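You operate a simulated robot arm through the tools that you are given. There is no shell and no other tool. Be economical: measure what you need, move in short steps, check, and stop when the job is done.

The job below is to be done with a simulated robot arm. You get a single attempt, and the scene is never put back.

## Task
Level the hardness stand with the green foot knob.
Fine: till the bench level on the test table reads 0.0; free the lock knob for it, lock it again and put the level back.

Only the result counts: the job must be done as asked and must still hold three seconds after the hand-in. Knocking over, shifting, dropping, spilling or breaking anything else fails it.

## Robot
A 6-joint arm with a two-finger parallel gripper, fixed in place. Base frame: the origin is at the foot of the arm, x ahead of it, y to its left, z up; the work surface is at about z = 0. Units: mm, degrees, N and s.
With the tool pointing down near the work surface it reaches from about 140 to 580 mm from the base axis. Its first joint turns from -66.0 to 66.0 degrees. Payload 2.1 kg.
The tool frame sits at the grasp point between the pads (the TCP): z along the fingers, y along the line on which they close. The tips reach 30 mm beyond it. The gripper opens to 94 mm. The fingers are 28 mm wide and 10 mm thick; the gripper's body (50 by 96 mm) begins 55 mm behind the TCP.
Orientation is that of the tool frame in the base frame, as [roll, pitch, yaw] about the fixed x, y, z axes, in that order (R = Rz(yaw) Ry(pitch) Rx(roll)). With the fingers straight down and closing along the base's y, the tool's x points along the base's -x, its y along +y and its z along -z.

## Interface
- The arm moves only by the tool arm_command. Its argument "motion" is a list of rows, each an object of numbers (a shift or turn left out is 0, a gripper value left out holds the last): "tx", "ty", "tz": the shift along the tool's x, y, z in mm; "rx", "ry", "rz": the turn, a rotation vector about the tool's x, y, z in degrees; "grip": the gripper command, from -1 (shut) to 1 (fully open), values between in proportion. In form: [{"tx": .., "ty": .., "tz": .., "rx": .., "ry": .., "rz": .., "grip": ..}, ...]. A call has 1 to 20 rows; each row is the pose to reach, as a shift and turn from the pose commanded when the call began, along the tool's axes at that moment. Each row takes 0.2 s and may step no farther than 50 mm and 8.6 degrees from the row before; otherwise, or with a gripper value out of range, the whole call is refused. Where a pose cannot be reached the arm comes as near as it can. A force on the tool above 40 N (or 10 N above the force at the start of the call, whichever is more), or a blocked arm, ends the call early, and 0.2 s more pass. Each finger travels about 72 mm/s and halts on what it meets, pressing with about 32 N; the grip force reading is that of the motor and also rises with nothing between the fingers. The clock runs only during rows and for 0.2 s after the last one: add rows that repeat a pose to give the fingers time. It gives the time, the measured TCP pose, the force on the tool (base axes), the opening and the grip force at its end, in the units of the frame above (readings bear some noise), with the torque about the TCP (base axes, N m) and any sound that the robot's microphone picked up.
- Cameras (640 x 400 px; columns grow to the right, rows downward): "scene" is fixed at [61.1, -373.5, 488.8]; the picture's right is [0.73, -0.68, 0.00], its down [-0.34, -0.37, -0.86] and it looks along [0.59, 0.63, -0.50] (base axes); focal length 258 px, centre (320, 200). "wrist" rides on the gripper at [76, 14, -103] in the tool frame; the picture's right is [-0.18, 0.98, 0.00], its down [-0.75, -0.14, -0.64] and it looks along [-0.63, -0.12, 0.77] (tool axes); focal length 243 px, centre (320, 200). There is no depth. A picture from a camera that has moved, and an enlarged one, comes with that camera's place and axes in the base frame and with its lens.
- camera(camera): a new picture of that camera. It takes no simulated time.
- zoom(camera, box): a new picture of the part [left, top, right, bottom] of that camera's present view, enlarged. It takes no simulated time.
- finish_job(): hands the job in; it is judged then, once.

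Work in short steps. Places have to be worked out from the pictures, the camera data and where the tool is seen: move nearer, look again, correct. Check each grasp and each placing, and mend what went wrong. You have 120 turns and 76 pictures in all, those below and enlarged ones among them. Open the gripper and draw the arm clear of the work before you hand the job in, unless the task says otherwise; then end with one line.

The tools are called after "Call:" as name(argument=value, ...) on one line, values as JSON. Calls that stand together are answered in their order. arm_command: Moves the arm, as the interface text tells. Its arguments: {"type":"object","properties":{"motion":{"type":"array"}},"required":["motion"]} The other tools are called the same way: camera (camera) takes a picture; zoom (camera, box) takes an enlarged picture of a part of a camera's view; finish_job () hands the job in.

At the start:

```text
t: 0.0
position: [340.1, -59.5, 375.6]
tcp_rot: [180.0, 0.1, -179.9]
contact_force: [0.1, 0.1, 0.2]
ft_torque: [0.0, -0.03, -0.01]
grip_width: 93.9
grip_force: 0.1
```

scene: 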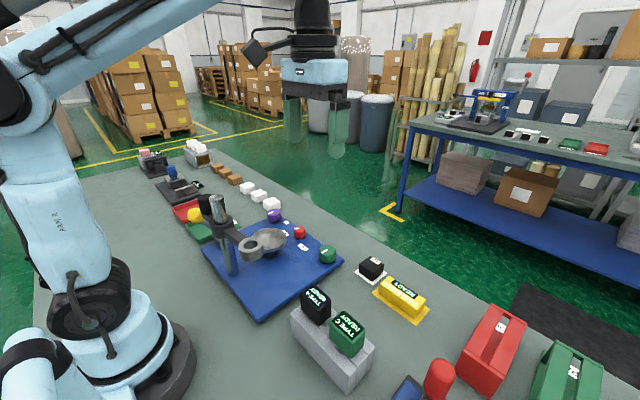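
wrist: 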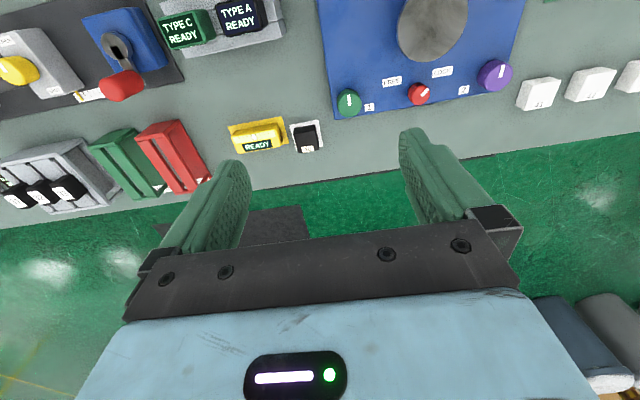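

I start by looking closer at the hardness stand and its surroundings.

Call:
zoom(camera="scene", box=[180, 180, 440, 342])

Call:
zoom(camera="wrist", box=[220, 0, 540, 200])

```text
2.46 times, centred on (310, 261) of scene
camera zoom: at [61.1, -373.5, 488.8], right [0.73, -0.68, 0.0], down [-0.34, -0.37, -0.86], along [0.59, 0.63, -0.5], focal length 636 px, centre (345, 50)
```

zoom: 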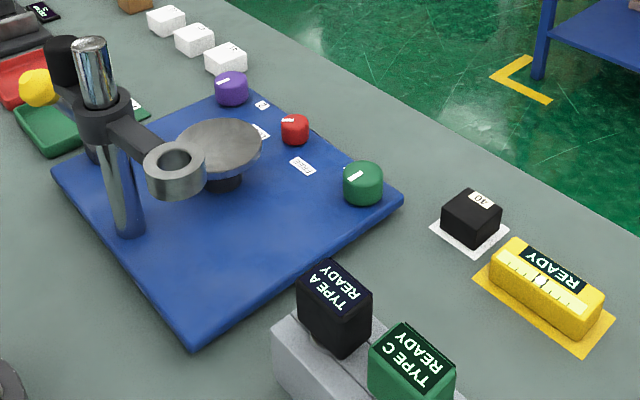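

```text
2.00 times, centred on (380, 100) of wrist
camera zoom: at [264.6, -44.8, 478.9], right [0.18, 0.98, 0.0], down [0.75, -0.14, 0.64], along [0.63, -0.12, -0.77], focal length 485 px, centre (200, 400)
```

zoom: 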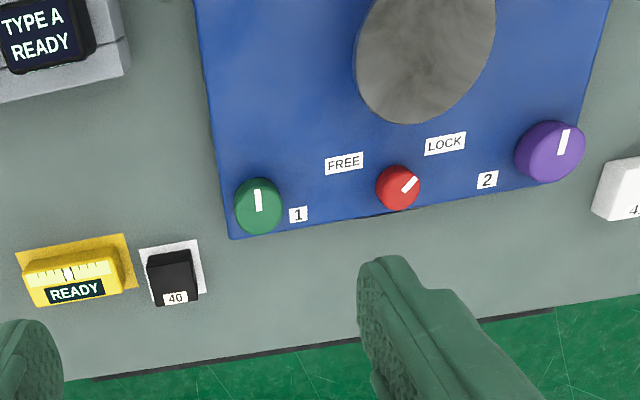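

The level sits near (455,-210), green knob near (415,-20), red near (421,100), the table disc near (318,92). I draw back to see the stand's table and its arm from above.

Call:
arm_command(motion=[{"tx": 40, "ty": 30}, {"tx": 80, "ty": 70}, {"tx": 110, "ty": 110}, {"tx": 110, "ty": 110}])

Call:
camera(camera="wrist")

```text
refused: row 2 steps farther than a row can; nothing moved
```

```text
71 pictures are left
camera wrist: at [264.6, -44.8, 478.9], right [0.18, 0.98, 0.0], down [0.75, -0.14, 0.64], along [0.63, -0.12, -0.77], focal length 243 px, centre (320, 200)
```

wrist: 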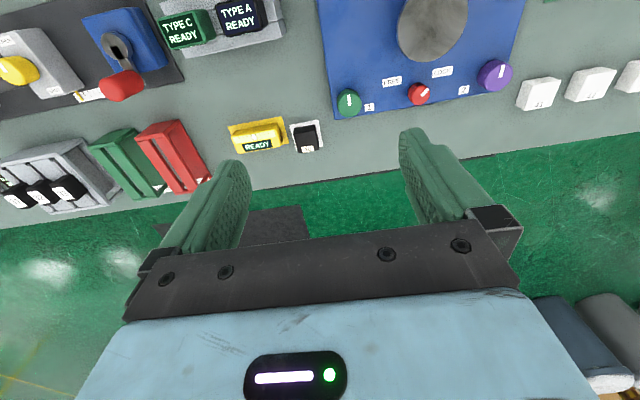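

Refused for the step size; I split it smaller.

Call:
arm_command(motion=[{"tx": 30, "ty": 30}, {"tx": 60, "ty": 60}, {"tx": 90, "ty": 90}, {"tx": 110, "ty": 110}, {"tx": 110, "ty": 110}])

Call:
camera(camera="wrist")

```text
t: 1.2
position: [230.4, 51.9, 374.6]
tcp_rot: [179.9, 0.1, 179.9]
contact_force: [-0.9, 0.2, -0.2]
ft_torque: [0.02, -0.02, 0.03]
grip_width: 94.1
grip_force: 0.1
```

```text
70 pictures are left
camera wrist: at [154.6, 65.5, 478.4], right [0.18, 0.98, 0.0], down [0.75, -0.14, 0.64], along [0.63, -0.12, -0.77], focal length 243 px, centre (320, 200)
```

wrist: 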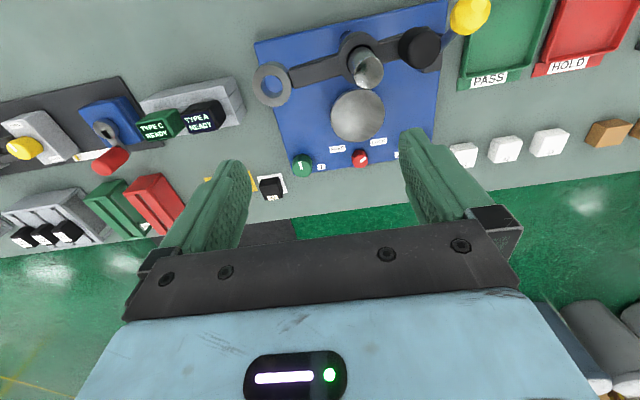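

Geometry: disc top about (322,98,65), post at (219,100) up to z≈214, ring arm swung aside. Next I move over the level with the gripper turned 90° so that it closes along x (across the level's short side).

Call:
arm_command(motion=[{"tx": -18, "ty": -21, "tz": 13, "rz": 7.5}, {"tx": -36, "ty": -43, "tz": 27, "rz": 15}, {"tx": -55, "ty": -65, "tz": 40, "rz": 22.5}, {"tx": -74, "ty": -87, "tz": 55, "rz": 30}, {"tx": -93, "ty": -109, "tz": 70, "rz": 37.5}, {"tx": -112, "ty": -131, "tz": 85, "rz": 45}, {"tx": -131, "ty": -153, "tz": 100, "rz": 52.5}, {"tx": -150, "ty": -175, "tz": 115, "rz": 60}, {"tx": -169, "ty": -197, "tz": 130, "rz": 67.5}, {"tx": -188, "ty": -219, "tz": 145, "rz": 75}, {"tx": -207, "ty": -241, "tz": 160, "rz": 82.5}, {"tx": -225, "ty": -262, "tz": 175, "rz": 90}, {"tx": -225, "ty": -262, "tz": 175, "rz": 90}])

Call:
camera(camera="wrist")

Call:
camera(camera="scene")

```text
t: 4.0
position: [456.0, -209.9, 200.1]
tcp_rot: [180.0, -0.1, 89.9]
contact_force: [0.0, 0.0, -1.3]
ft_torque: [0.0, 0.04, 0.0]
grip_width: 94.1
grip_force: 0.0
```

```text
69 pictures are left
camera wrist: at [471.1, -135.3, 304.4], right [0.98, -0.19, 0.0], down [-0.14, -0.75, 0.64], along [-0.12, -0.63, -0.77], focal length 243 px, centre (320, 200)
```

wrist: 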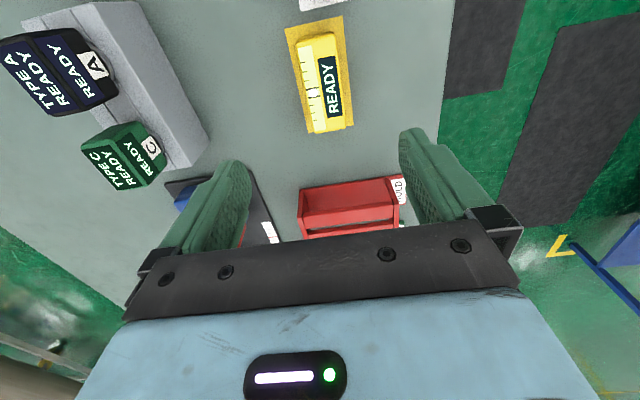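

```text
68 pictures are left
```

scene: 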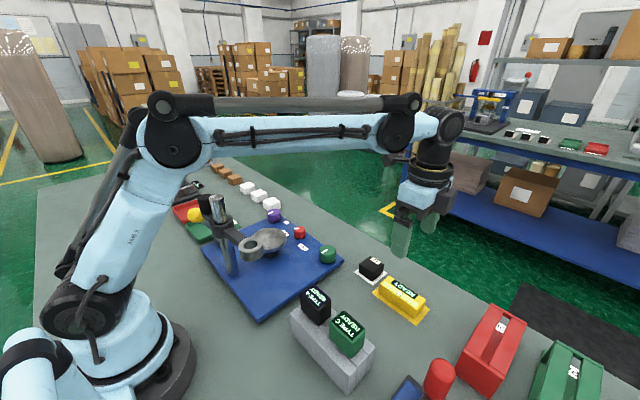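

The level centre works out at about (458,-212), long side along y. I descend to z≈80 and check.

Call:
arm_command(motion=[{"ty": 2, "tx": -2, "tz": 40}, {"ty": 2, "tx": -2, "tz": 80}, {"ty": 2, "tx": -2, "tz": 115}, {"ty": 2, "tx": -2, "tz": 115}])

Call:
camera(camera="wrist")

Call:
zoom(camera="scene", box=[320, 200, 480, 300])

```text
t: 5.0
position: [458.5, -211.2, 85.7]
tcp_rot: [179.9, 0.0, 90.1]
contact_force: [-0.3, 0.1, -0.5]
ft_torque: [-0.02, 0.02, 0.0]
grip_width: 93.9
grip_force: 0.1
```

```text
67 pictures are left
camera wrist: at [473.8, -136.3, 189.2], right [0.98, -0.18, 0.0], down [-0.14, -0.75, 0.64], along [-0.12, -0.63, -0.77], focal length 243 px, centre (320, 200)
```

wrist: 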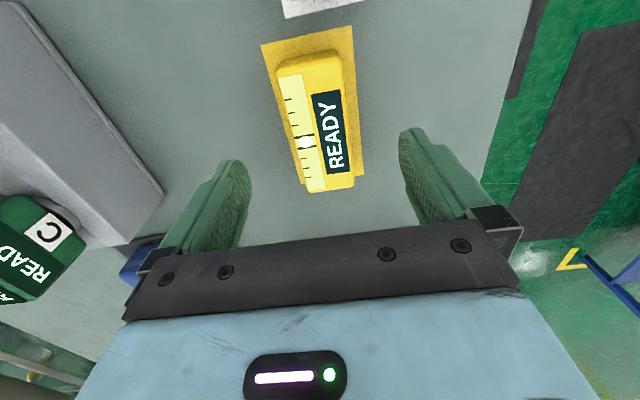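

```text
4.00 times, centred on (400, 250) of scene
camera zoom: at [61.1, -373.5, 488.8], right [0.73, -0.68, 0.0], down [-0.34, -0.37, -0.86], along [0.59, 0.63, -0.5], focal length 1034 px, centre (0, 0)
```

zoom: 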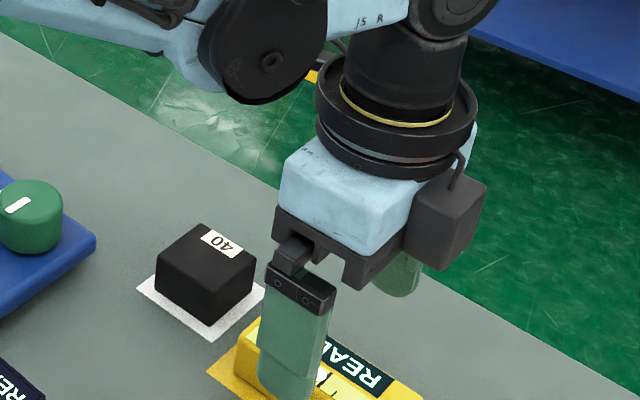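

Fingers straddle the level well, centred near x≈459. I descend to TCP z≈36 and close.

Call:
arm_command(motion=[{"tz": 25, "ty": 0.5}, {"tz": 42, "ty": 0.5}, {"tz": 49, "ty": 0.5}, {"tz": 49, "ty": 0.5}, {"tz": 49, "ty": 0.5, "grip": -1}, {"tz": 49, "ty": 0.5, "grip": -1}, {"tz": 49, "ty": 0.5, "grip": -1}, {"tz": 49, "ty": 0.5, "grip": -1}, {"tz": 49, "ty": 0.5, "grip": -1}])

Call:
zoom(camera="scene", box=[320, 220, 480, 320])

Call:
camera(camera="wrist")

```text
t: 7.0
position: [457.7, -210.8, 38.3]
tcp_rot: [179.9, -0.1, 90.1]
contact_force: [2.2, 0.9, 17.5]
ft_torque: [-0.02, 0.17, 0.0]
grip_width: 39.7
grip_force: 32.3
```

```text
4.00 times, centred on (400, 270) of scene
camera zoom: at [61.0, -373.5, 488.8], right [0.73, -0.68, 0.0], down [-0.34, -0.37, -0.86], along [0.59, 0.63, -0.5], focal length 1034 px, centre (0, -80)
```

zoom: 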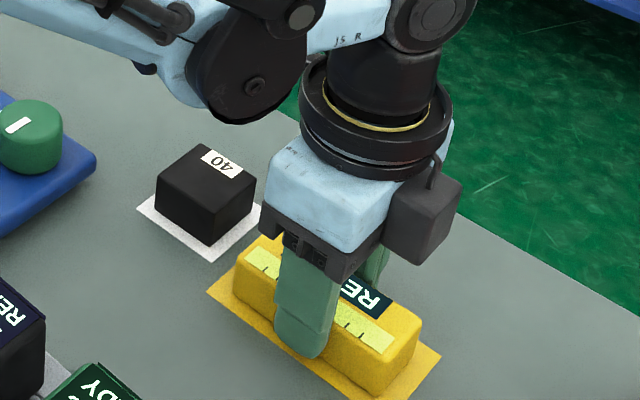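

```text
64 pictures are left
camera wrist: at [473.6, -136.0, 140.5], right [0.98, -0.18, 0.0], down [-0.14, -0.75, 0.64], along [-0.12, -0.63, -0.77], focal length 243 px, centre (320, 200)
```

wrist: 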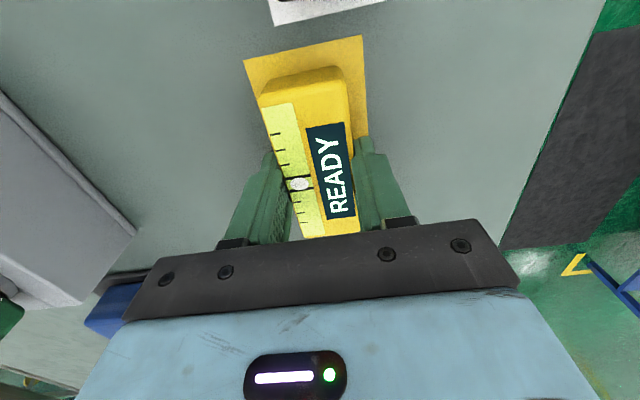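

Gripped at 39.7 mm width. Lift a little and check that it hangs.

Call:
arm_command(motion=[{"tz": -10}, {"tz": -40}, {"tz": -80}, {"tz": -120}, {"tz": -150}, {"tz": -150}])

Call:
camera(camera="wrist")

```text
t: 8.4
position: [458.0, -211.7, 186.5]
tcp_rot: [180.0, -0.1, 90.0]
contact_force: [0.4, 0.0, -1.4]
ft_torque: [0.0, 0.01, 0.04]
grip_width: 39.7
grip_force: 31.9
```

```text
63 pictures are left
camera wrist: at [473.7, -135.8, 290.5], right [0.98, -0.18, 0.0], down [-0.14, -0.75, 0.64], along [-0.12, -0.63, -0.77], focal length 243 px, centre (320, 200)
```

wrist: 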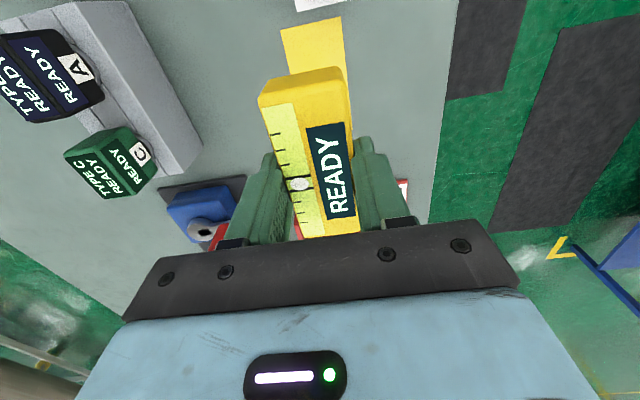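

The level hangs firmly. Now I carry it at this height to above the table disc at (322,98).

Call:
arm_command(motion=[{"tx": 35, "ty": -10}, {"tx": 70, "ty": -22}, {"tx": 105, "ty": -36}, {"tx": 140, "ty": -52}, {"tx": 175, "ty": -68}, {"tx": 210, "ty": -85}, {"tx": 245, "ty": -102}, {"tx": 280, "ty": -120}, {"tx": 310, "ty": -136}, {"tx": 310, "ty": -136}])

Call:
camera(camera="wrist")

Call:
zoom(camera="scene", box=[180, 170, 372, 290])

```text
t: 10.6
position: [321.0, 97.8, 187.4]
tcp_rot: [179.9, -0.1, 90.1]
contact_force: [0.2, -0.6, -1.7]
ft_torque: [0.01, 0.02, 0.02]
grip_width: 39.8
grip_force: 32.1
```

```text
62 pictures are left
camera wrist: at [336.2, 173.4, 290.8], right [0.98, -0.18, 0.0], down [-0.14, -0.75, 0.64], along [-0.12, -0.63, -0.77], focal length 243 px, centre (320, 200)
```

wrist: 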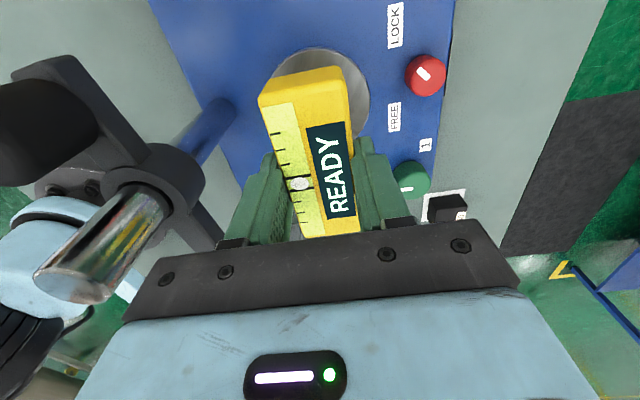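

```text
3.33 times, centred on (276, 230) of scene
camera zoom: at [61.1, -373.5, 488.8], right [0.73, -0.68, 0.0], down [-0.34, -0.37, -0.86], along [0.59, 0.63, -0.5], focal length 861 px, centre (467, 100)
```

zoom: 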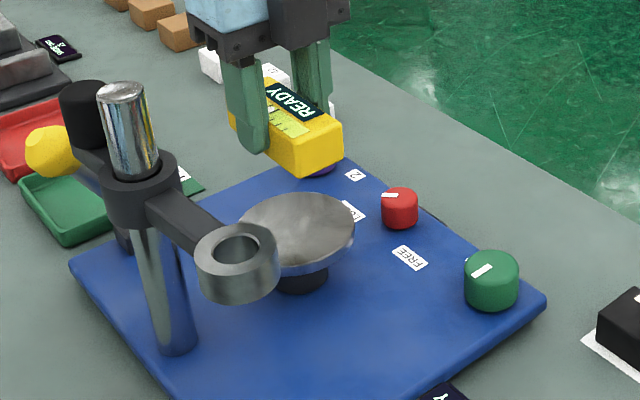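

The disc centre checks out at ≈(322,98). I lower towards expected contact near TCP z≈103, first to 112.

Call:
arm_command(motion=[{"tz": 30, "ty": 1}, {"tz": 60, "ty": 1}, {"tz": 74, "ty": 1}, {"tz": 74, "ty": 1}])

Call:
zoom(camera="scene", box=[200, 190, 328, 270])

```text
t: 11.6
position: [323.1, 98.5, 112.0]
tcp_rot: [179.9, -0.1, 90.2]
contact_force: [0.1, -0.3, -1.0]
ft_torque: [-0.03, -0.02, -0.02]
grip_width: 39.3
grip_force: 32.1
```

```text
5.00 times, centred on (264, 230) of scene
camera zoom: at [61.1, -373.5, 488.8], right [0.73, -0.68, 0.0], down [-0.34, -0.37, -0.86], along [0.59, 0.63, -0.5], focal length 1292 px, centre (600, 50)
```

zoom: 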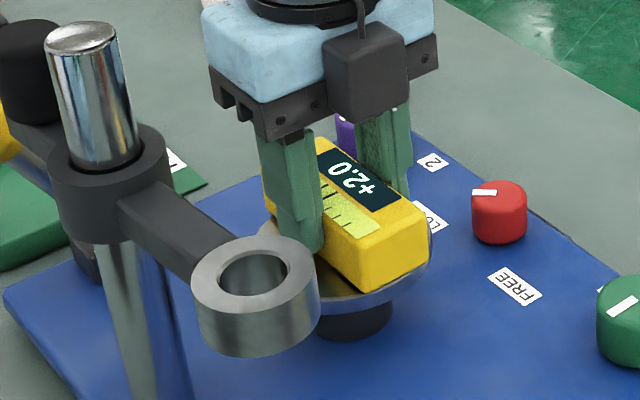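

The display already reads +2.0; contact is close. I lower in small steps until the force rises.

Call:
arm_command(motion=[{"tz": 2}, {"tz": 4}, {"tz": 5}, {"tz": 5}])

```text
t: 12.1
position: [323.7, 97.6, 112.7]
tcp_rot: [180.0, -0.1, 90.1]
contact_force: [-3.2, -0.4, 17.3]
ft_torque: [0.22, -0.29, -0.01]
grip_width: 39.3
grip_force: 32.0
stopped in row 2: the force on the tool passed its limit at 50 N (the readings are from after the stop); the commanded pose is now the measured one
```

Contact reached at TCP z≈112. I release here and back off upward.

Call:
arm_command(motion=[{"tz": -0.5}, {"tz": -0.5, "grip": 0.2}, {"tz": -0.5, "grip": 0.2}, {"tz": -0.5, "grip": 0.5}, {"tz": -0.5, "grip": 0.5}])

Call:
zoom(camera="scene", box=[200, 190, 328, 270])

Call:
camera(camera="wrist")

```text
t: 13.3
position: [323.2, 98.4, 111.8]
tcp_rot: [180.0, 0.0, 90.1]
contact_force: [0.3, 0.6, 0.1]
ft_torque: [-0.01, 0.03, 0.0]
grip_width: 70.3
grip_force: 0.0
```

```text
5.00 times, centred on (264, 230) of scene
camera zoom: at [61.1, -373.5, 488.8], right [0.73, -0.68, 0.0], down [-0.34, -0.37, -0.86], along [0.59, 0.63, -0.5], focal length 1292 px, centre (600, 50)
```

zoom: 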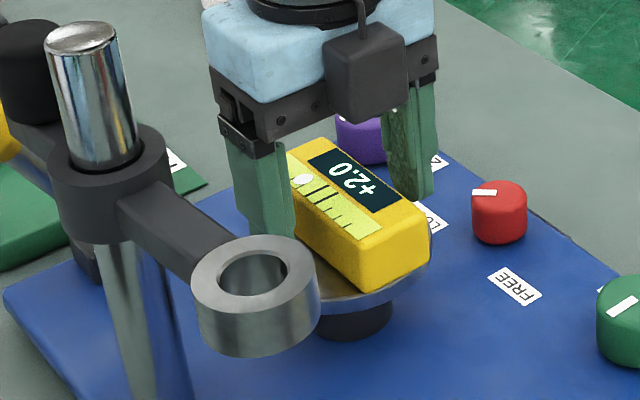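

```text
58 pictures are left
camera wrist: at [338.2, 174.1, 215.4], right [0.98, -0.18, 0.0], down [-0.14, -0.75, 0.64], along [-0.12, -0.63, -0.77], focal length 243 px, centre (320, 200)
```

wrist: 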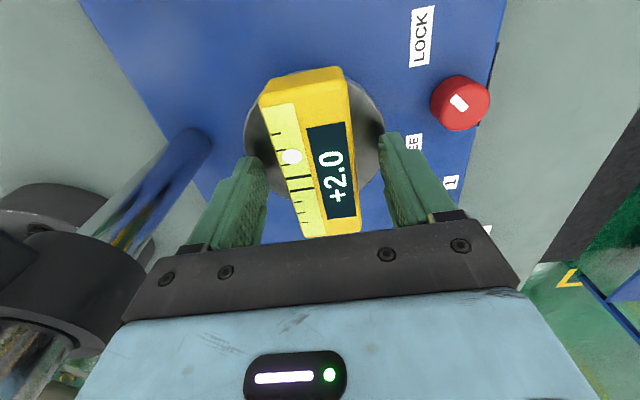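

The level rests on the disc, reading +2.0. I rise, move over the red lock knob, and look.

Call:
arm_command(motion=[{"tz": -40}, {"tz": -80}, {"tz": -80, "ty": 40}, {"tz": -80, "ty": 80}, {"tz": -60, "ty": 98, "tx": 2}, {"tz": -40, "ty": 98, "tx": 2}, {"tz": -40, "ty": 98, "tx": 2}])

Call:
camera(camera="wrist")

Call:
zoom(camera="scene", box=[200, 150, 360, 250])

```text
t: 14.9
position: [422.0, 100.5, 151.3]
tcp_rot: [-179.9, 0.1, 90.1]
contact_force: [0.6, 0.2, -0.3]
ft_torque: [0.03, -0.04, 0.02]
grip_width: 70.9
grip_force: 0.0
```

```text
57 pictures are left
camera wrist: at [436.6, 176.1, 255.3], right [0.98, -0.18, 0.0], down [-0.14, -0.75, 0.64], along [-0.12, -0.63, -0.77], focal length 243 px, centre (320, 200)
```

wrist: 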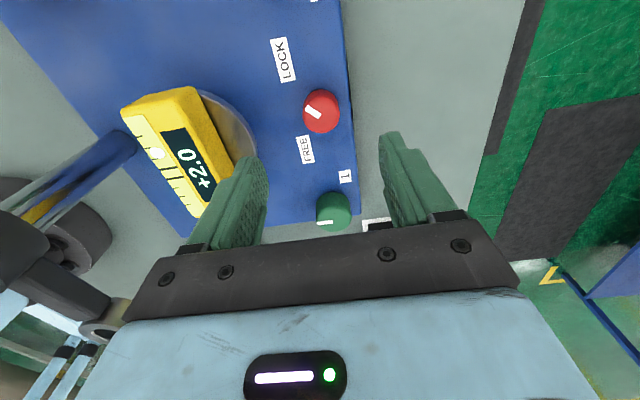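

```text
4.00 times, centred on (280, 200) of scene
camera zoom: at [61.1, -373.5, 488.8], right [0.73, -0.68, 0.0], down [-0.34, -0.37, -0.86], along [0.59, 0.63, -0.5], focal length 1034 px, centre (480, 200)
```

zoom: 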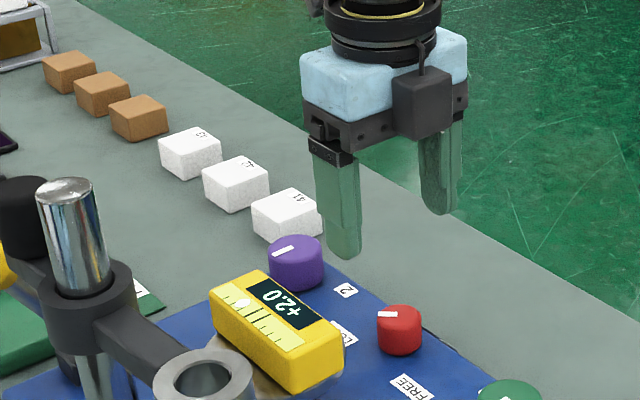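

Red knob is around (423,101), top near z≈45. I narrow the fingers to ~56 mm and descend to TCP z≈95 to refine.

Call:
arm_command(motion=[{"tz": 30, "grip": 0.2}, {"tz": 55, "tx": 0, "ty": 1, "grip": 0.2}, {"tz": 55, "tx": 0, "ty": 1, "grip": 0.2}])

Call:
camera(camera="wrist")

Call:
zoom(camera="scene", box=[220, 170, 380, 270])

```text
t: 15.7
position: [421.5, 101.2, 95.9]
tcp_rot: [-180.0, -0.1, 90.0]
contact_force: [0.2, 0.3, 0.3]
ft_torque: [0.02, 0.0, 0.03]
grip_width: 56.4
grip_force: 0.0
```

```text
55 pictures are left
camera wrist: at [437.4, 176.3, 199.7], right [0.98, -0.18, 0.0], down [-0.14, -0.75, 0.64], along [-0.12, -0.63, -0.77], focal length 243 px, centre (320, 200)
```

wrist: 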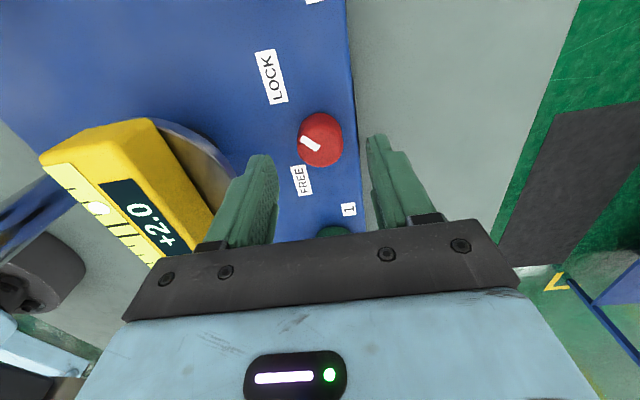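

```text
4.00 times, centred on (300, 220) of scene
camera zoom: at [61.1, -373.5, 488.8], right [0.73, -0.68, 0.0], down [-0.34, -0.37, -0.86], along [0.59, 0.63, -0.5], focal length 1034 px, centre (400, 120)
```

zoom: 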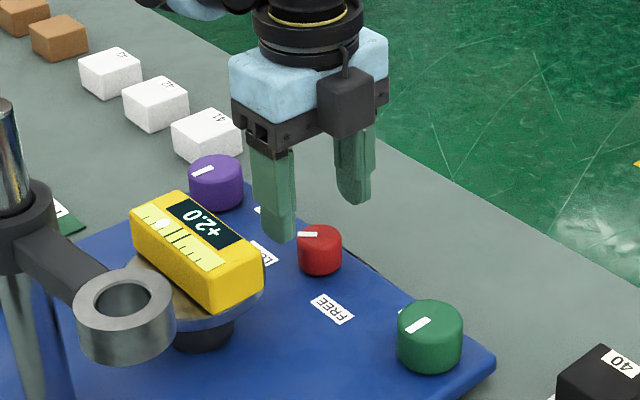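

The knob resolves to about (424,103.5), top z≈47, base ≈20. I descend to TCP z=55 and close on it.

Call:
arm_command(motion=[{"tz": 20, "tx": 2, "ty": 2.5}, {"tz": 35, "tx": 2, "ty": 2.5}, {"tz": 41, "tx": 2, "ty": 2.5}, {"tz": 41, "tx": 2, "ty": 2.5, "grip": -0.2}, {"tz": 41, "tx": 2, "ty": 2.5, "grip": -0.4}, {"tz": 41, "tx": 2, "ty": 2.5, "grip": -0.4}])

Call:
zoom(camera="scene", box=[220, 190, 348, 270])

Call:
camera(camera="wrist")

```text
t: 17.1
position: [423.3, 102.2, 55.0]
tcp_rot: [-179.9, 0.0, 90.2]
contact_force: [-12.4, -0.9, -6.8]
ft_torque: [0.0, -0.1, -0.02]
grip_width: 35.5
grip_force: 5.2
```

```text
5.00 times, centred on (284, 230) of scene
camera zoom: at [61.2, -373.5, 488.8], right [0.73, -0.68, 0.0], down [-0.34, -0.37, -0.86], along [0.59, 0.63, -0.5], focal length 1292 px, centre (500, 50)
```

zoom: 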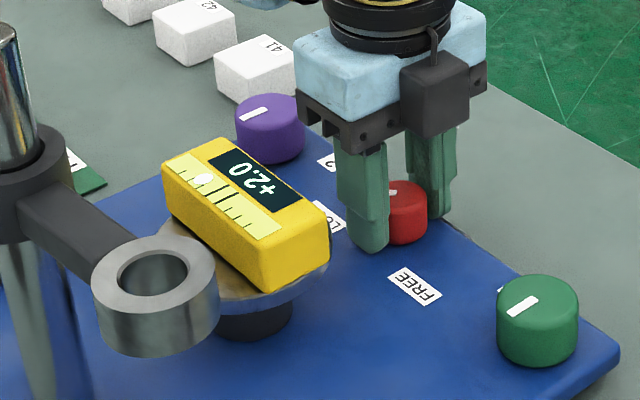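

```text
52 pictures are left
camera wrist: at [439.1, 178.0, 158.7], right [0.98, -0.18, 0.0], down [-0.14, -0.75, 0.64], along [-0.12, -0.63, -0.77], focal length 243 px, centre (320, 200)
```

wrist: 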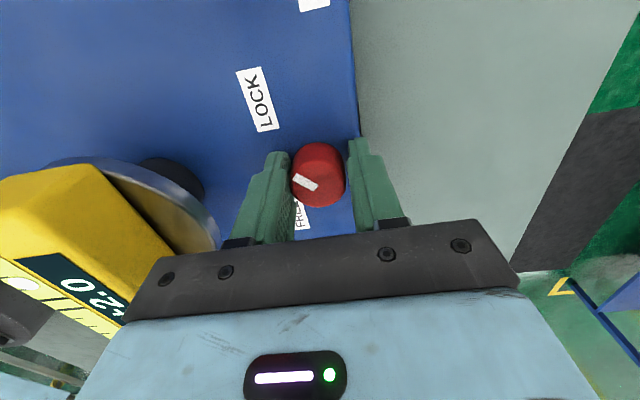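

The force says the -x finger touches first; I shift 1.5 mm in -x and 2 mm in +y, then close fully.

Call:
arm_command(motion=[{"grip": -0.15}, {"ty": -1.5, "tx": 2, "grip": -0.15}, {"ty": -1.5, "tx": 2, "grip": -0.15}, {"ty": -1.5, "tx": 2, "grip": -0.5}, {"ty": -1.5, "tx": 2, "grip": -0.5}, {"ty": -1.5, "tx": 2, "grip": -0.5}])

```text
t: 18.5
position: [422.1, 104.3, 55.4]
tcp_rot: [-179.8, 0.0, 90.1]
contact_force: [-12.5, -1.7, 1.0]
ft_torque: [-0.04, 0.07, -0.08]
grip_width: 33.1
grip_force: 44.7
```

Gripped at 33 mm. I relieve the side force by 1 mm and then start the turn toward FREE: +30° about z (rz negative).

Call:
arm_command(motion=[{"ty": -1}, {"ty": -1}, {"ty": -1, "rz": -8}, {"ty": -1, "rz": -16}, {"ty": -1, "rz": -24}, {"ty": -1, "rz": -30}])

Call:
zoom(camera="scene", box=[220, 190, 348, 270])

```text
t: 19.9
position: [420.7, 103.9, 54.7]
tcp_rot: [-179.6, -0.1, 120.2]
contact_force: [-26.9, -8.1, 14.0]
ft_torque: [-0.09, -0.31, -0.09]
grip_width: 32.6
grip_force: 45.1
```

```text
5.00 times, centred on (284, 230) of scene
camera zoom: at [61.1, -373.5, 488.8], right [0.73, -0.68, 0.0], down [-0.34, -0.37, -0.86], along [0.59, 0.63, -0.5], focal length 1292 px, centre (500, 50)
```

zoom: 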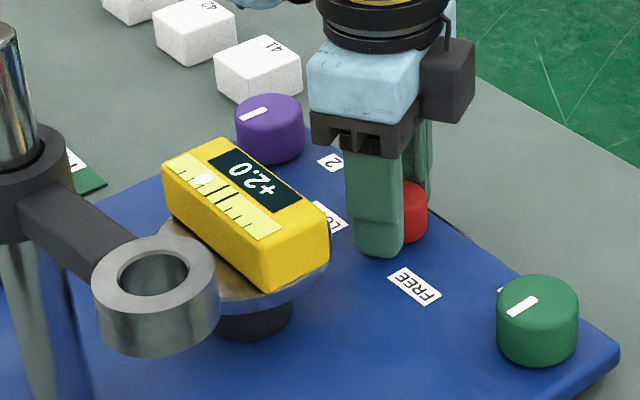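

A side force of about -28 N along the closing axis has built up; I shift 1 mm that way and read again.

Call:
arm_command(motion=[{"ty": -1}, {"ty": -1}])

Call:
camera(camera="wrist")

```text
t: 20.5
position: [419.1, 102.5, 56.2]
tcp_rot: [-179.7, -0.3, 120.1]
contact_force: [-21.7, -3.2, 13.4]
ft_torque: [-0.25, 0.16, -0.09]
grip_width: 32.9
grip_force: 45.2
```

```text
50 pictures are left
camera wrist: at [395.9, 176.4, 159.6], right [0.94, 0.33, -0.01], down [0.26, -0.72, 0.64], along [0.21, -0.61, -0.77], focal length 243 px, centre (320, 200)
```

wrist: 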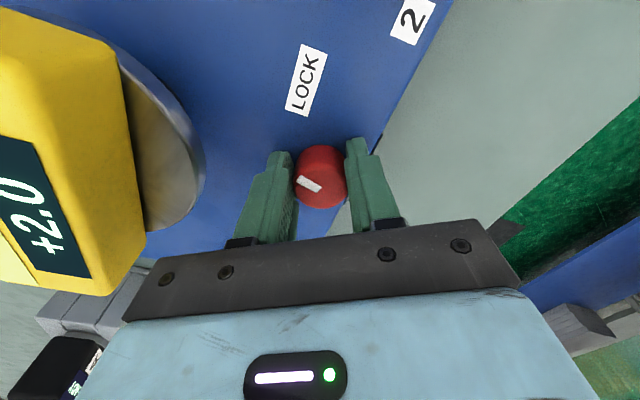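

The knob turns with the gripper. Force still pulls to -x; I shift another 1.5 mm along -x to see the trend.

Call:
arm_command(motion=[{"ty": -1.5}, {"ty": -1.5}])

```text
t: 21.1
position: [420.9, 102.6, 56.6]
tcp_rot: [179.9, -0.1, 120.1]
contact_force: [-8.4, 5.5, 13.8]
ft_torque: [-0.17, 0.05, -0.02]
grip_width: 32.3
grip_force: 45.0
```

The side force has fallen to ~8 N. I continue the turn by another 30°.

Call:
arm_command(motion=[{"rz": -8, "tz": -0.5}, {"rz": -16, "tz": -0.5}, {"rz": -24, "tz": -0.5}, {"rz": -30, "tz": -0.5}, {"rz": -30, "tz": -0.5}])

```text
t: 22.3
position: [418.9, 101.9, 57.5]
tcp_rot: [-179.8, -0.1, 150.0]
contact_force: [-24.7, -13.0, 6.6]
ft_torque: [0.67, -1.0, -0.08]
grip_width: 31.9
grip_force: 45.0
```

Again a lateral load of 28 N; I relieve it by ~1.3 mm toward (-x,-y) and check the picture.

Call:
arm_command(motion=[{"tx": 0.8, "ty": -1.1}, {"tx": 0.8, "ty": -1.1}])

Call:
zoom(camera="scene", box=[220, 190, 348, 270])

```text
t: 22.9
position: [418.7, 102.0, 57.0]
tcp_rot: [179.9, 0.1, 150.1]
contact_force: [-4.7, -12.7, -2.0]
ft_torque: [0.1, 0.99, -0.04]
grip_width: 31.9
grip_force: 45.1
```

```text
5.00 times, centred on (284, 230) of scene
camera zoom: at [61.2, -373.5, 488.8], right [0.73, -0.68, 0.0], down [-0.34, -0.37, -0.86], along [0.59, 0.63, -0.5], focal length 1292 px, centre (500, 50)
```

zoom: 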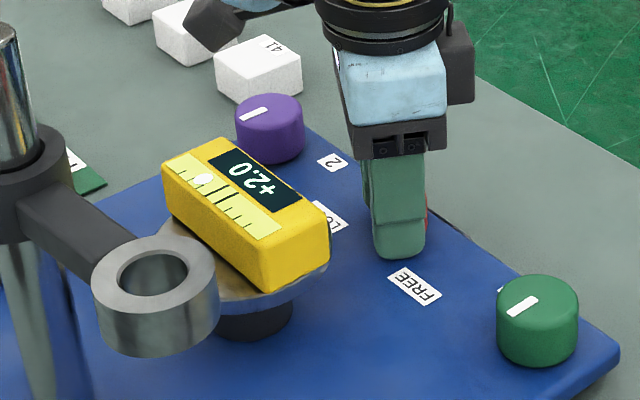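

The force dropped. I turn the rest toward 90°, carefully for an end stop.

Call:
arm_command(motion=[{"rz": -8, "ty": -0.3}, {"rz": -16, "ty": -0.6}, {"rz": -24, "ty": -0.6}, {"rz": -30, "ty": -0.6}, {"rz": -30, "ty": -0.6}])

Call:
camera(camera="wrist")

```text
t: 24.1
position: [417.3, 100.3, 57.4]
tcp_rot: [-179.7, 0.0, 180.0]
contact_force: [-6.9, -29.9, 0.6]
ft_torque: [0.79, -0.5, -0.64]
grip_width: 32.0
grip_force: 45.1
```

```text
48 pictures are left
camera wrist: at [343.3, 114.5, 159.9], right [0.18, 0.98, 0.0], down [0.75, -0.14, 0.64], along [0.63, -0.12, -0.77], focal length 243 px, centre (320, 200)
```

wrist: 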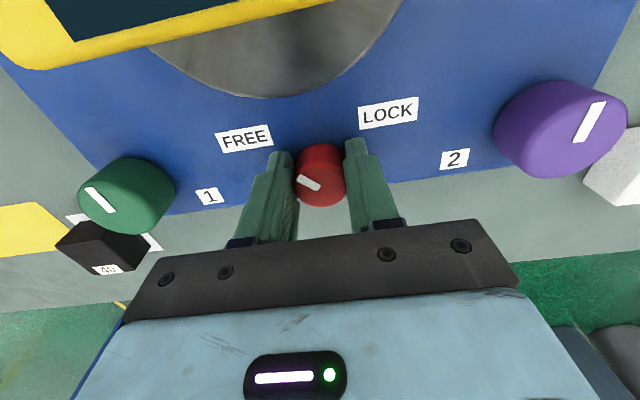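

The torque of -0.64 N·m shows the end stop, and the pointer faces FREE. I release, rise, and move to the green knob.

Call:
arm_command(motion=[{"rz": 1, "ty": -0.8}, {"rz": 1, "ty": -0.8, "grip": 0.2}, {"rz": 1, "ty": -0.8, "grip": 0.2}, {"rz": 1, "ty": -0.8, "grip": 0.2}, {"tz": -30, "grip": 0.2}, {"tz": -65, "grip": 0.2}, {"tz": -65, "ty": -40, "grip": 0.4}, {"tz": -65, "ty": -80, "grip": 0.4}, {"tz": -65, "ty": -118, "tx": 2, "grip": 0.4}, {"tz": -65, "ty": -118, "tx": 2, "grip": 0.4}])

Call:
camera(camera="wrist")

Call:
zoom(camera="scene", box=[220, 190, 380, 290])

```text
t: 26.3
position: [415.7, -16.6, 121.5]
tcp_rot: [179.9, -0.1, -179.8]
contact_force: [-0.4, -1.2, 0.6]
ft_torque: [-0.01, -0.01, 0.01]
grip_width: 65.7
grip_force: 0.1
```

```text
47 pictures are left
camera wrist: at [340.4, -2.4, 224.7], right [0.18, 0.98, 0.0], down [0.75, -0.14, 0.64], along [0.63, -0.12, -0.77], focal length 243 px, centre (320, 200)
```

wrist: 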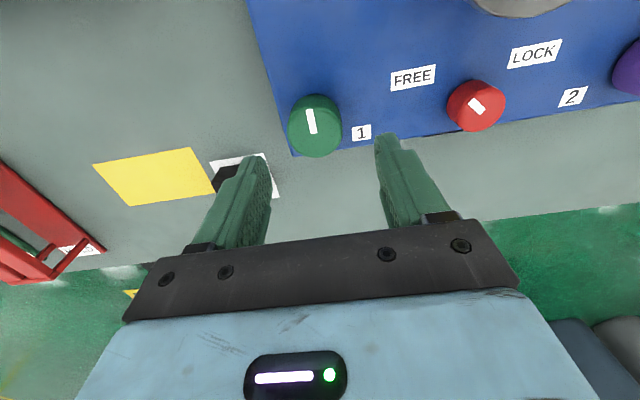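

```text
4.00 times, centred on (300, 240) of scene
camera zoom: at [61.1, -373.5, 488.8], right [0.73, -0.68, 0.0], down [-0.34, -0.37, -0.86], along [0.59, 0.63, -0.5], focal length 1034 px, centre (400, 40)
```

zoom: 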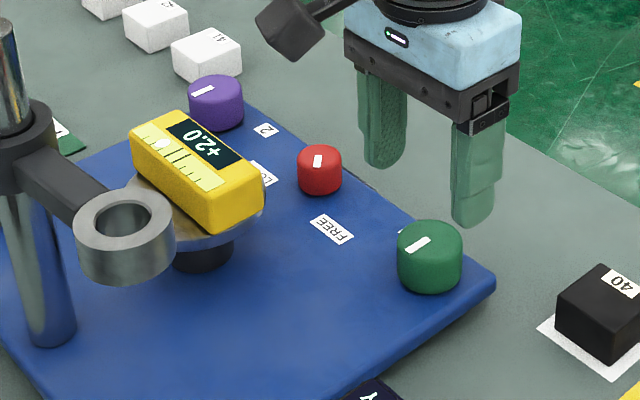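

Red now points at FREE. Green knob estimate (411,-20), top ≈50, Ø≈39. I go there at z≈92 and look again.

Call:
arm_command(motion=[{"tx": 4, "ty": -3, "tz": 15}, {"tx": 4, "ty": -3, "tz": 30}, {"tx": 4, "ty": -3, "tz": 30}])

Call:
camera(camera="wrist")

```text
t: 27.1
position: [411.7, -20.2, 91.7]
tcp_rot: [180.0, 0.0, -179.9]
contact_force: [-0.6, -0.6, 0.2]
ft_torque: [0.0, -0.02, 0.03]
grip_width: 65.8
grip_force: 0.1
```

```text
45 pictures are left
camera wrist: at [337.1, -5.9, 194.8], right [0.18, 0.98, 0.0], down [0.75, -0.14, 0.64], along [0.63, -0.12, -0.77], focal length 243 px, centre (320, 200)
```

wrist: 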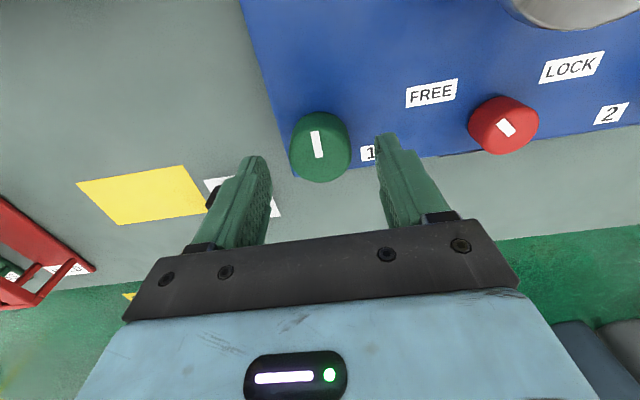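

Refined: green centre ≈(409.5,-19). Descend to z≈57 and close.

Call:
arm_command(motion=[{"tx": 2, "ty": 1, "tz": 15}, {"tx": 2, "ty": 1, "tz": 28}, {"tx": 2, "ty": 1, "tz": 35}, {"tx": 2, "ty": 1, "tz": 35, "grip": 0}, {"tx": 2, "ty": 1, "tz": 35, "grip": -0.2}, {"tx": 2, "ty": 1, "tz": 35, "grip": -0.35}, {"tx": 2, "ty": 1, "tz": 35, "grip": -0.35}])

Call:
camera(camera="wrist")

```text
t: 28.7
position: [410.6, -19.6, 55.5]
tcp_rot: [-179.8, 0.1, 179.9]
contact_force: [4.1, -23.7, -8.3]
ft_torque: [0.57, 0.06, -0.08]
grip_width: 43.9
grip_force: 44.8
```

```text
44 pictures are left
camera wrist: at [335.3, -5.6, 159.7], right [0.19, 0.98, 0.0], down [0.75, -0.14, 0.64], along [0.63, -0.12, -0.77], focal length 243 px, centre (320, 200)
```

wrist: 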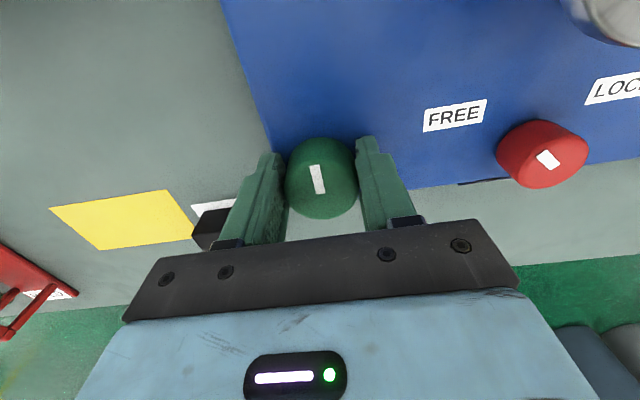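

Knob centre seems ~2 mm further toward -x and ~1 mm -y. I open slightly, recentre, and close again.

Call:
arm_command(motion=[{"grip": 0.1}, {"tx": 2, "ty": -1.2, "grip": 0.1}, {"tx": 2, "ty": -1.2, "grip": -0.2}, {"tx": 2, "ty": -1.2, "grip": -0.35}, {"tx": 2, "ty": -1.2, "grip": -0.35}])

```text
t: 29.9
position: [407.8, -20.5, 56.2]
tcp_rot: [179.9, 0.0, -179.9]
contact_force: [3.9, -9.8, -4.9]
ft_torque: [-0.17, 0.01, -0.08]
grip_width: 44.7
grip_force: 45.2
```

Well seated. I try a 24° turn clockwise from above (rz +) and read the level.

Call:
arm_command(motion=[{"rz": 8, "ty": -0.3}, {"rz": 16, "ty": -0.3}, {"rz": 24, "ty": -0.3}, {"rz": 24, "ty": -0.3}])

Call:
zoom(camera="scene", box=[220, 190, 380, 290])

```text
t: 30.9
position: [408.7, -17.8, 55.8]
tcp_rot: [179.5, 0.0, 156.2]
contact_force: [18.6, 21.5, -11.3]
ft_torque: [-0.42, 0.16, 0.15]
grip_width: 44.2
grip_force: 44.9
```

```text
4.00 times, centred on (300, 240) of scene
camera zoom: at [61.2, -373.5, 488.8], right [0.73, -0.68, 0.0], down [-0.34, -0.37, -0.86], along [0.59, 0.63, -0.5], focal length 1034 px, centre (400, 40)
```

zoom: 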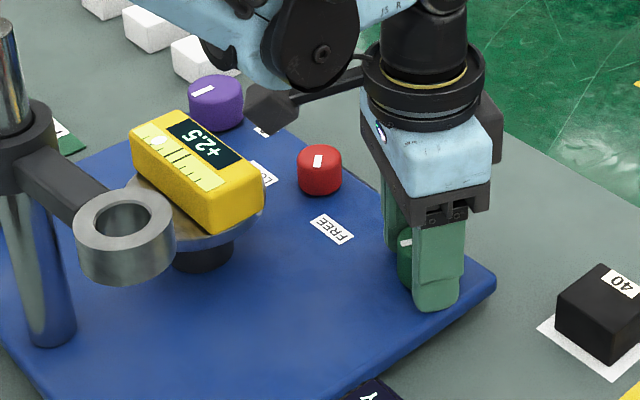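

+2.5: wrong way, about 0.02 per degree. I turn back counter-clockwise by 84° (60° past the start), watching forces.

Call:
arm_command(motion=[{"rz": -8}, {"rz": -16}, {"rz": -24}, {"rz": -32}, {"rz": -40}, {"rz": -48}, {"rz": -48}])

```text
t: 32.5
position: [409.5, -23.1, 56.7]
tcp_rot: [-179.7, 0.0, -156.0]
contact_force: [20.4, -29.9, -5.1]
ft_torque: [0.62, 0.37, -0.25]
grip_width: 44.6
grip_force: 45.0
```

A lateral load of ~36 N; relieve by 1.2 mm along the closing axis, then look.

Call:
arm_command(motion=[{"ty": -1.2}, {"ty": -1.2}])

Call:
zoom(camera="scene", box=[220, 190, 380, 290])

```text
t: 33.1
position: [409.2, -22.3, 56.2]
tcp_rot: [-179.6, -0.1, -156.0]
contact_force: [11.7, -26.3, -4.5]
ft_torque: [-0.3, -0.56, -0.19]
grip_width: 44.6
grip_force: 45.4
```

```text
4.00 times, centred on (300, 240) of scene
camera zoom: at [61.1, -373.5, 488.8], right [0.73, -0.68, 0.0], down [-0.34, -0.37, -0.86], along [0.59, 0.63, -0.5], focal length 1034 px, centre (400, 40)
```

zoom: 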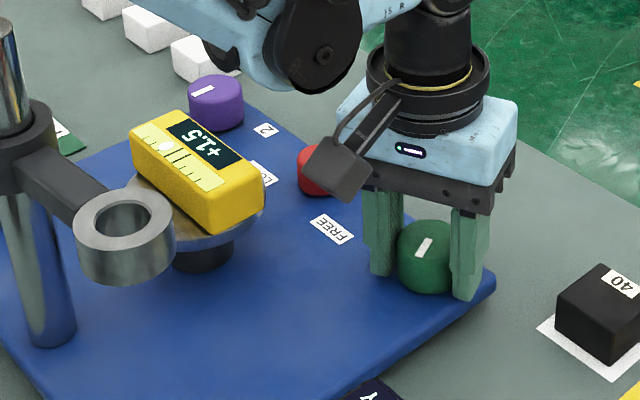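

+1.5, consistent: 24° = 0.5. 72° more to go; I relieve a further 1 mm and turn 24°.

Call:
arm_command(motion=[{"ty": -1}, {"ty": -1, "rz": -8}, {"ty": -1, "rz": -16}, {"ty": -1, "rz": -24}, {"ty": -1, "rz": -24}])

```text
t: 34.1
position: [410.2, -24.8, 56.3]
tcp_rot: [-179.5, -0.2, -133.1]
contact_force: [0.9, -2.6, -0.7]
ft_torque: [0.18, 0.17, -0.02]
grip_width: 44.6
grip_force: 44.6
stopped in row 5: the force on the tool passed its limit at 40 N (the readings are from after the stop); the commanded pose is now the measured one
```

Stopped on the force limit right at the end, now unloaded (yaw 227°). Read the level.

Call:
zoom(camera="scene", box=[220, 190, 380, 290])

Call:
camera(camera="wrist")

```text
4.00 times, centred on (300, 240) of scene
camera zoom: at [61.1, -373.5, 488.8], right [0.73, -0.68, 0.0], down [-0.34, -0.37, -0.86], along [0.59, 0.63, -0.5], focal length 1034 px, centre (400, 40)
```

zoom: 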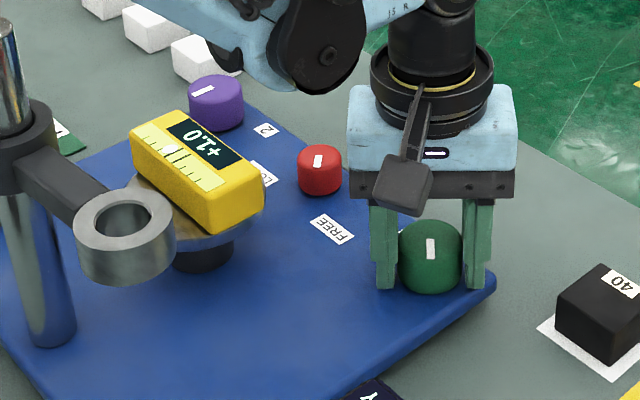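

```text
40 pictures are left
camera wrist: at [348.8, -70.1, 160.1], right [-0.59, 0.81, -0.01], down [0.62, 0.46, 0.64], along [0.52, 0.37, -0.77], focal length 243 px, centre (320, 200)
```

wrist: 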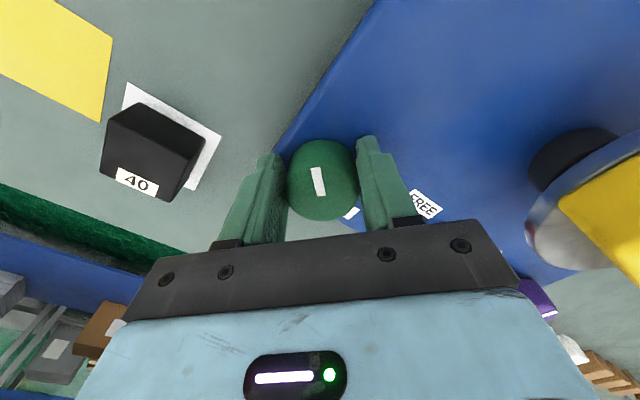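

+1.0. The drift of the TCP over the turn shows the true centre lies ~6.5 mm toward tool -x (≈(414.5,-20)). I open, recentre and regrip.

Call:
arm_command(motion=[{"grip": 0.15}, {"grip": 0.15}, {"tx": -6.5, "grip": 0.15}, {"tx": -6.5, "grip": 0.15}, {"tx": -6.5, "grip": -0.2}, {"tx": -6.5, "grip": -0.35}, {"tx": -6.5, "grip": -0.35}])

```text
t: 35.7
position: [415.7, -20.4, 56.3]
tcp_rot: [-179.6, -0.2, -133.2]
contact_force: [2.7, -0.7, -0.8]
ft_torque: [0.6, 0.82, 0.03]
grip_width: 41.6
grip_force: 44.8
```

Forces are near zero. Turn 24° more.

Call:
arm_command(motion=[{"rz": -8}, {"rz": -16}, {"rz": -24}, {"rz": -24}])

Call:
zoom(camera="scene", box=[220, 190, 380, 290])

```text
t: 36.7
position: [414.1, -20.0, 56.5]
tcp_rot: [-179.6, -0.4, -109.0]
contact_force: [2.8, -7.1, -20.6]
ft_torque: [0.79, 0.45, 0.04]
grip_width: 41.9
grip_force: 44.5
```

```text
4.00 times, centred on (300, 240) of scene
camera zoom: at [61.2, -373.5, 488.7], right [0.73, -0.68, 0.0], down [-0.34, -0.37, -0.86], along [0.59, 0.63, -0.5], focal length 1034 px, centre (400, 40)
```

zoom: 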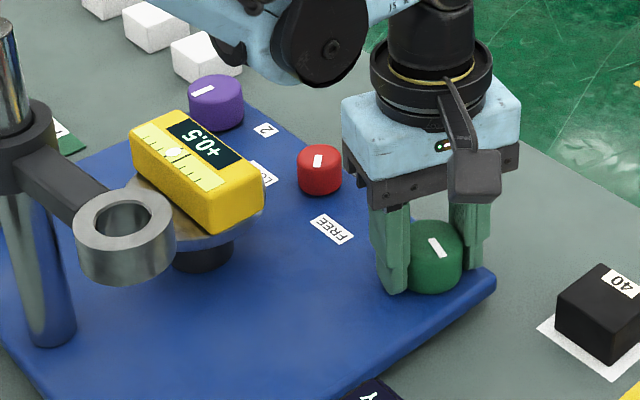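

+0.5 with low side loads. Another 24°, lowering 0.5 mm as the knob pulls down.

Call:
arm_command(motion=[{"rz": -8, "tz": 0.5}, {"rz": -16, "tz": 0.5}, {"rz": -24, "tz": 0.5}, {"rz": -24, "tz": 0.5}])

Call:
zoom(camera="scene", box=[220, 190, 380, 290])

```text
t: 37.7
position: [416.0, -19.9, 55.7]
tcp_rot: [-179.8, -0.5, -84.9]
contact_force: [0.9, -5.3, 8.7]
ft_torque: [-0.07, 0.04, -0.03]
grip_width: 41.6
grip_force: 44.5
```

```text
4.00 times, centred on (300, 240) of scene
camera zoom: at [61.1, -373.5, 488.8], right [0.73, -0.68, 0.0], down [-0.34, -0.37, -0.86], along [0.59, 0.63, -0.5], focal length 1034 px, centre (400, 40)
```

zoom: 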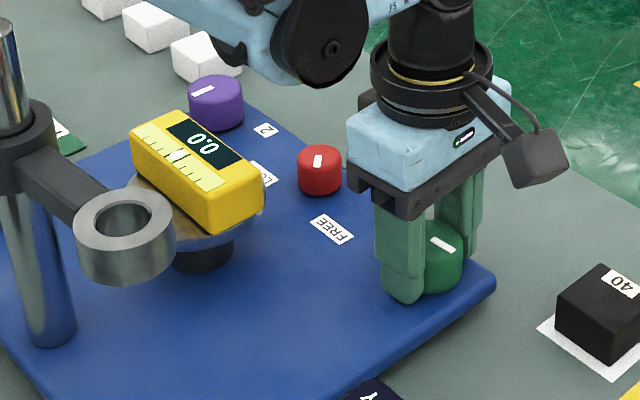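

It reads 0.0. I release the knob gently, rise, and read it closely.

Call:
arm_command(motion=[{"grip": 0.15}, {"grip": 0.3}, {"grip": 0.3}, {"tz": -30, "grip": 0.3}, {"tz": -65, "grip": 0.3}, {"tz": -65, "grip": 0.3}])

Call:
zoom(camera="scene", box=[240, 210, 320, 260])

```text
t: 39.1
position: [414.9, -17.4, 121.5]
tcp_rot: [-179.8, -0.5, -85.1]
contact_force: [0.4, -0.3, 0.4]
ft_torque: [0.01, -0.01, -0.03]
grip_width: 61.0
grip_force: 0.0
```

```text
8.00 times, centred on (280, 235) of scene
camera zoom: at [61.1, -373.5, 488.8], right [0.73, -0.68, 0.0], down [-0.34, -0.37, -0.86], along [0.59, 0.63, -0.5], focal length 2067 px, centre (640, -80)
```

zoom: 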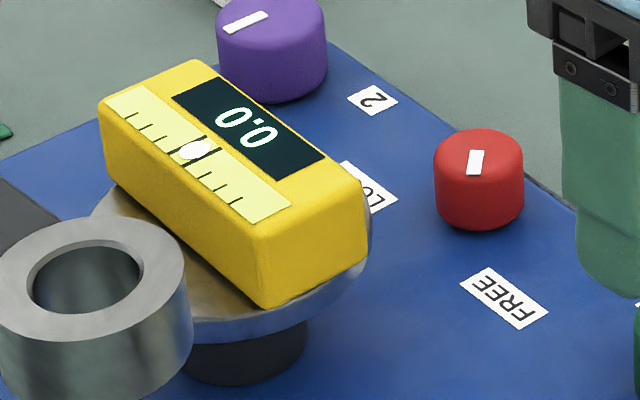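

0.0 confirmed after release. Now I go to the red knob, centre (422,100), turning the wrist back to yaw 180 so I can turn it to LOCK.

Call:
arm_command(motion=[{"tx": -10, "ty": -1.5, "rz": 8}, {"tx": -20, "ty": -3, "rz": 16}, {"tx": -30, "ty": -4.5, "rz": 24}, {"tx": -40, "ty": -6, "rz": 32}, {"tx": -50, "ty": -7.5, "rz": 40}, {"tx": -60, "ty": -9, "rz": 48}, {"tx": -70, "ty": -10.5, "rz": 56}, {"tx": -80, "ty": -12, "rz": 64}, {"tx": -90, "ty": -13.5, "rz": 72}, {"tx": -100, "ty": -15, "rz": 80}, {"tx": -109, "ty": -16, "rz": 88}, {"tx": -118, "ty": -17, "rz": 95}, {"tx": -118, "ty": -17, "rz": 95, "grip": 0.2}, {"tx": -118, "ty": -17, "rz": 95, "grip": 0.2}])

Call:
camera(camera="wrist")

```text
t: 42.1
position: [422.4, 99.4, 118.8]
tcp_rot: [-179.4, 0.1, 179.9]
contact_force: [-0.5, 0.6, -0.2]
ft_torque: [-0.02, -0.01, 0.02]
grip_width: 56.6
grip_force: 0.0
```

```text
36 pictures are left
camera wrist: at [346.0, 114.6, 223.2], right [0.19, 0.98, -0.01], down [0.75, -0.14, 0.65], along [0.63, -0.13, -0.76], focal length 243 px, centre (320, 200)
```

wrist: 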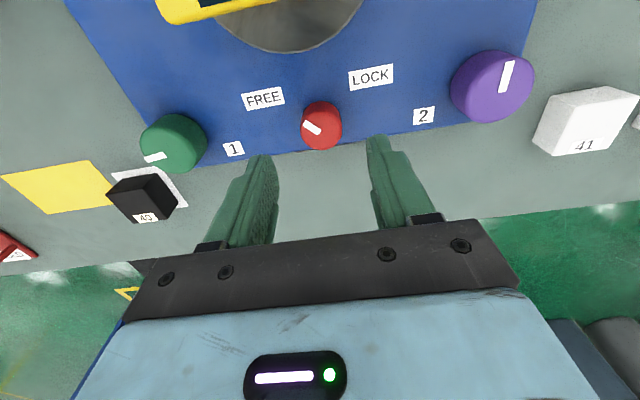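

Aligned above the red knob. I remove the small 0.6° tilt, descend to z≈56 and grip.

Call:
arm_command(motion=[{"tz": 30, "rx": -0.6}, {"tz": 50, "rx": -0.6}, {"tz": 63, "rx": -0.6}, {"tz": 63, "rx": -0.6}, {"tz": 63, "rx": -0.6, "grip": -0.1}, {"tz": 63, "rx": -0.6, "grip": -0.4}, {"tz": 63, "rx": -0.6, "grip": -0.5}, {"tz": 63, "rx": -0.6, "grip": -0.5}])

```text
t: 43.9
position: [421.4, 100.6, 56.0]
tcp_rot: [179.6, 0.2, 180.0]
contact_force: [2.4, 16.2, -11.9]
ft_torque: [-0.55, -0.07, 0.0]
grip_width: 31.5
grip_force: 44.7
```

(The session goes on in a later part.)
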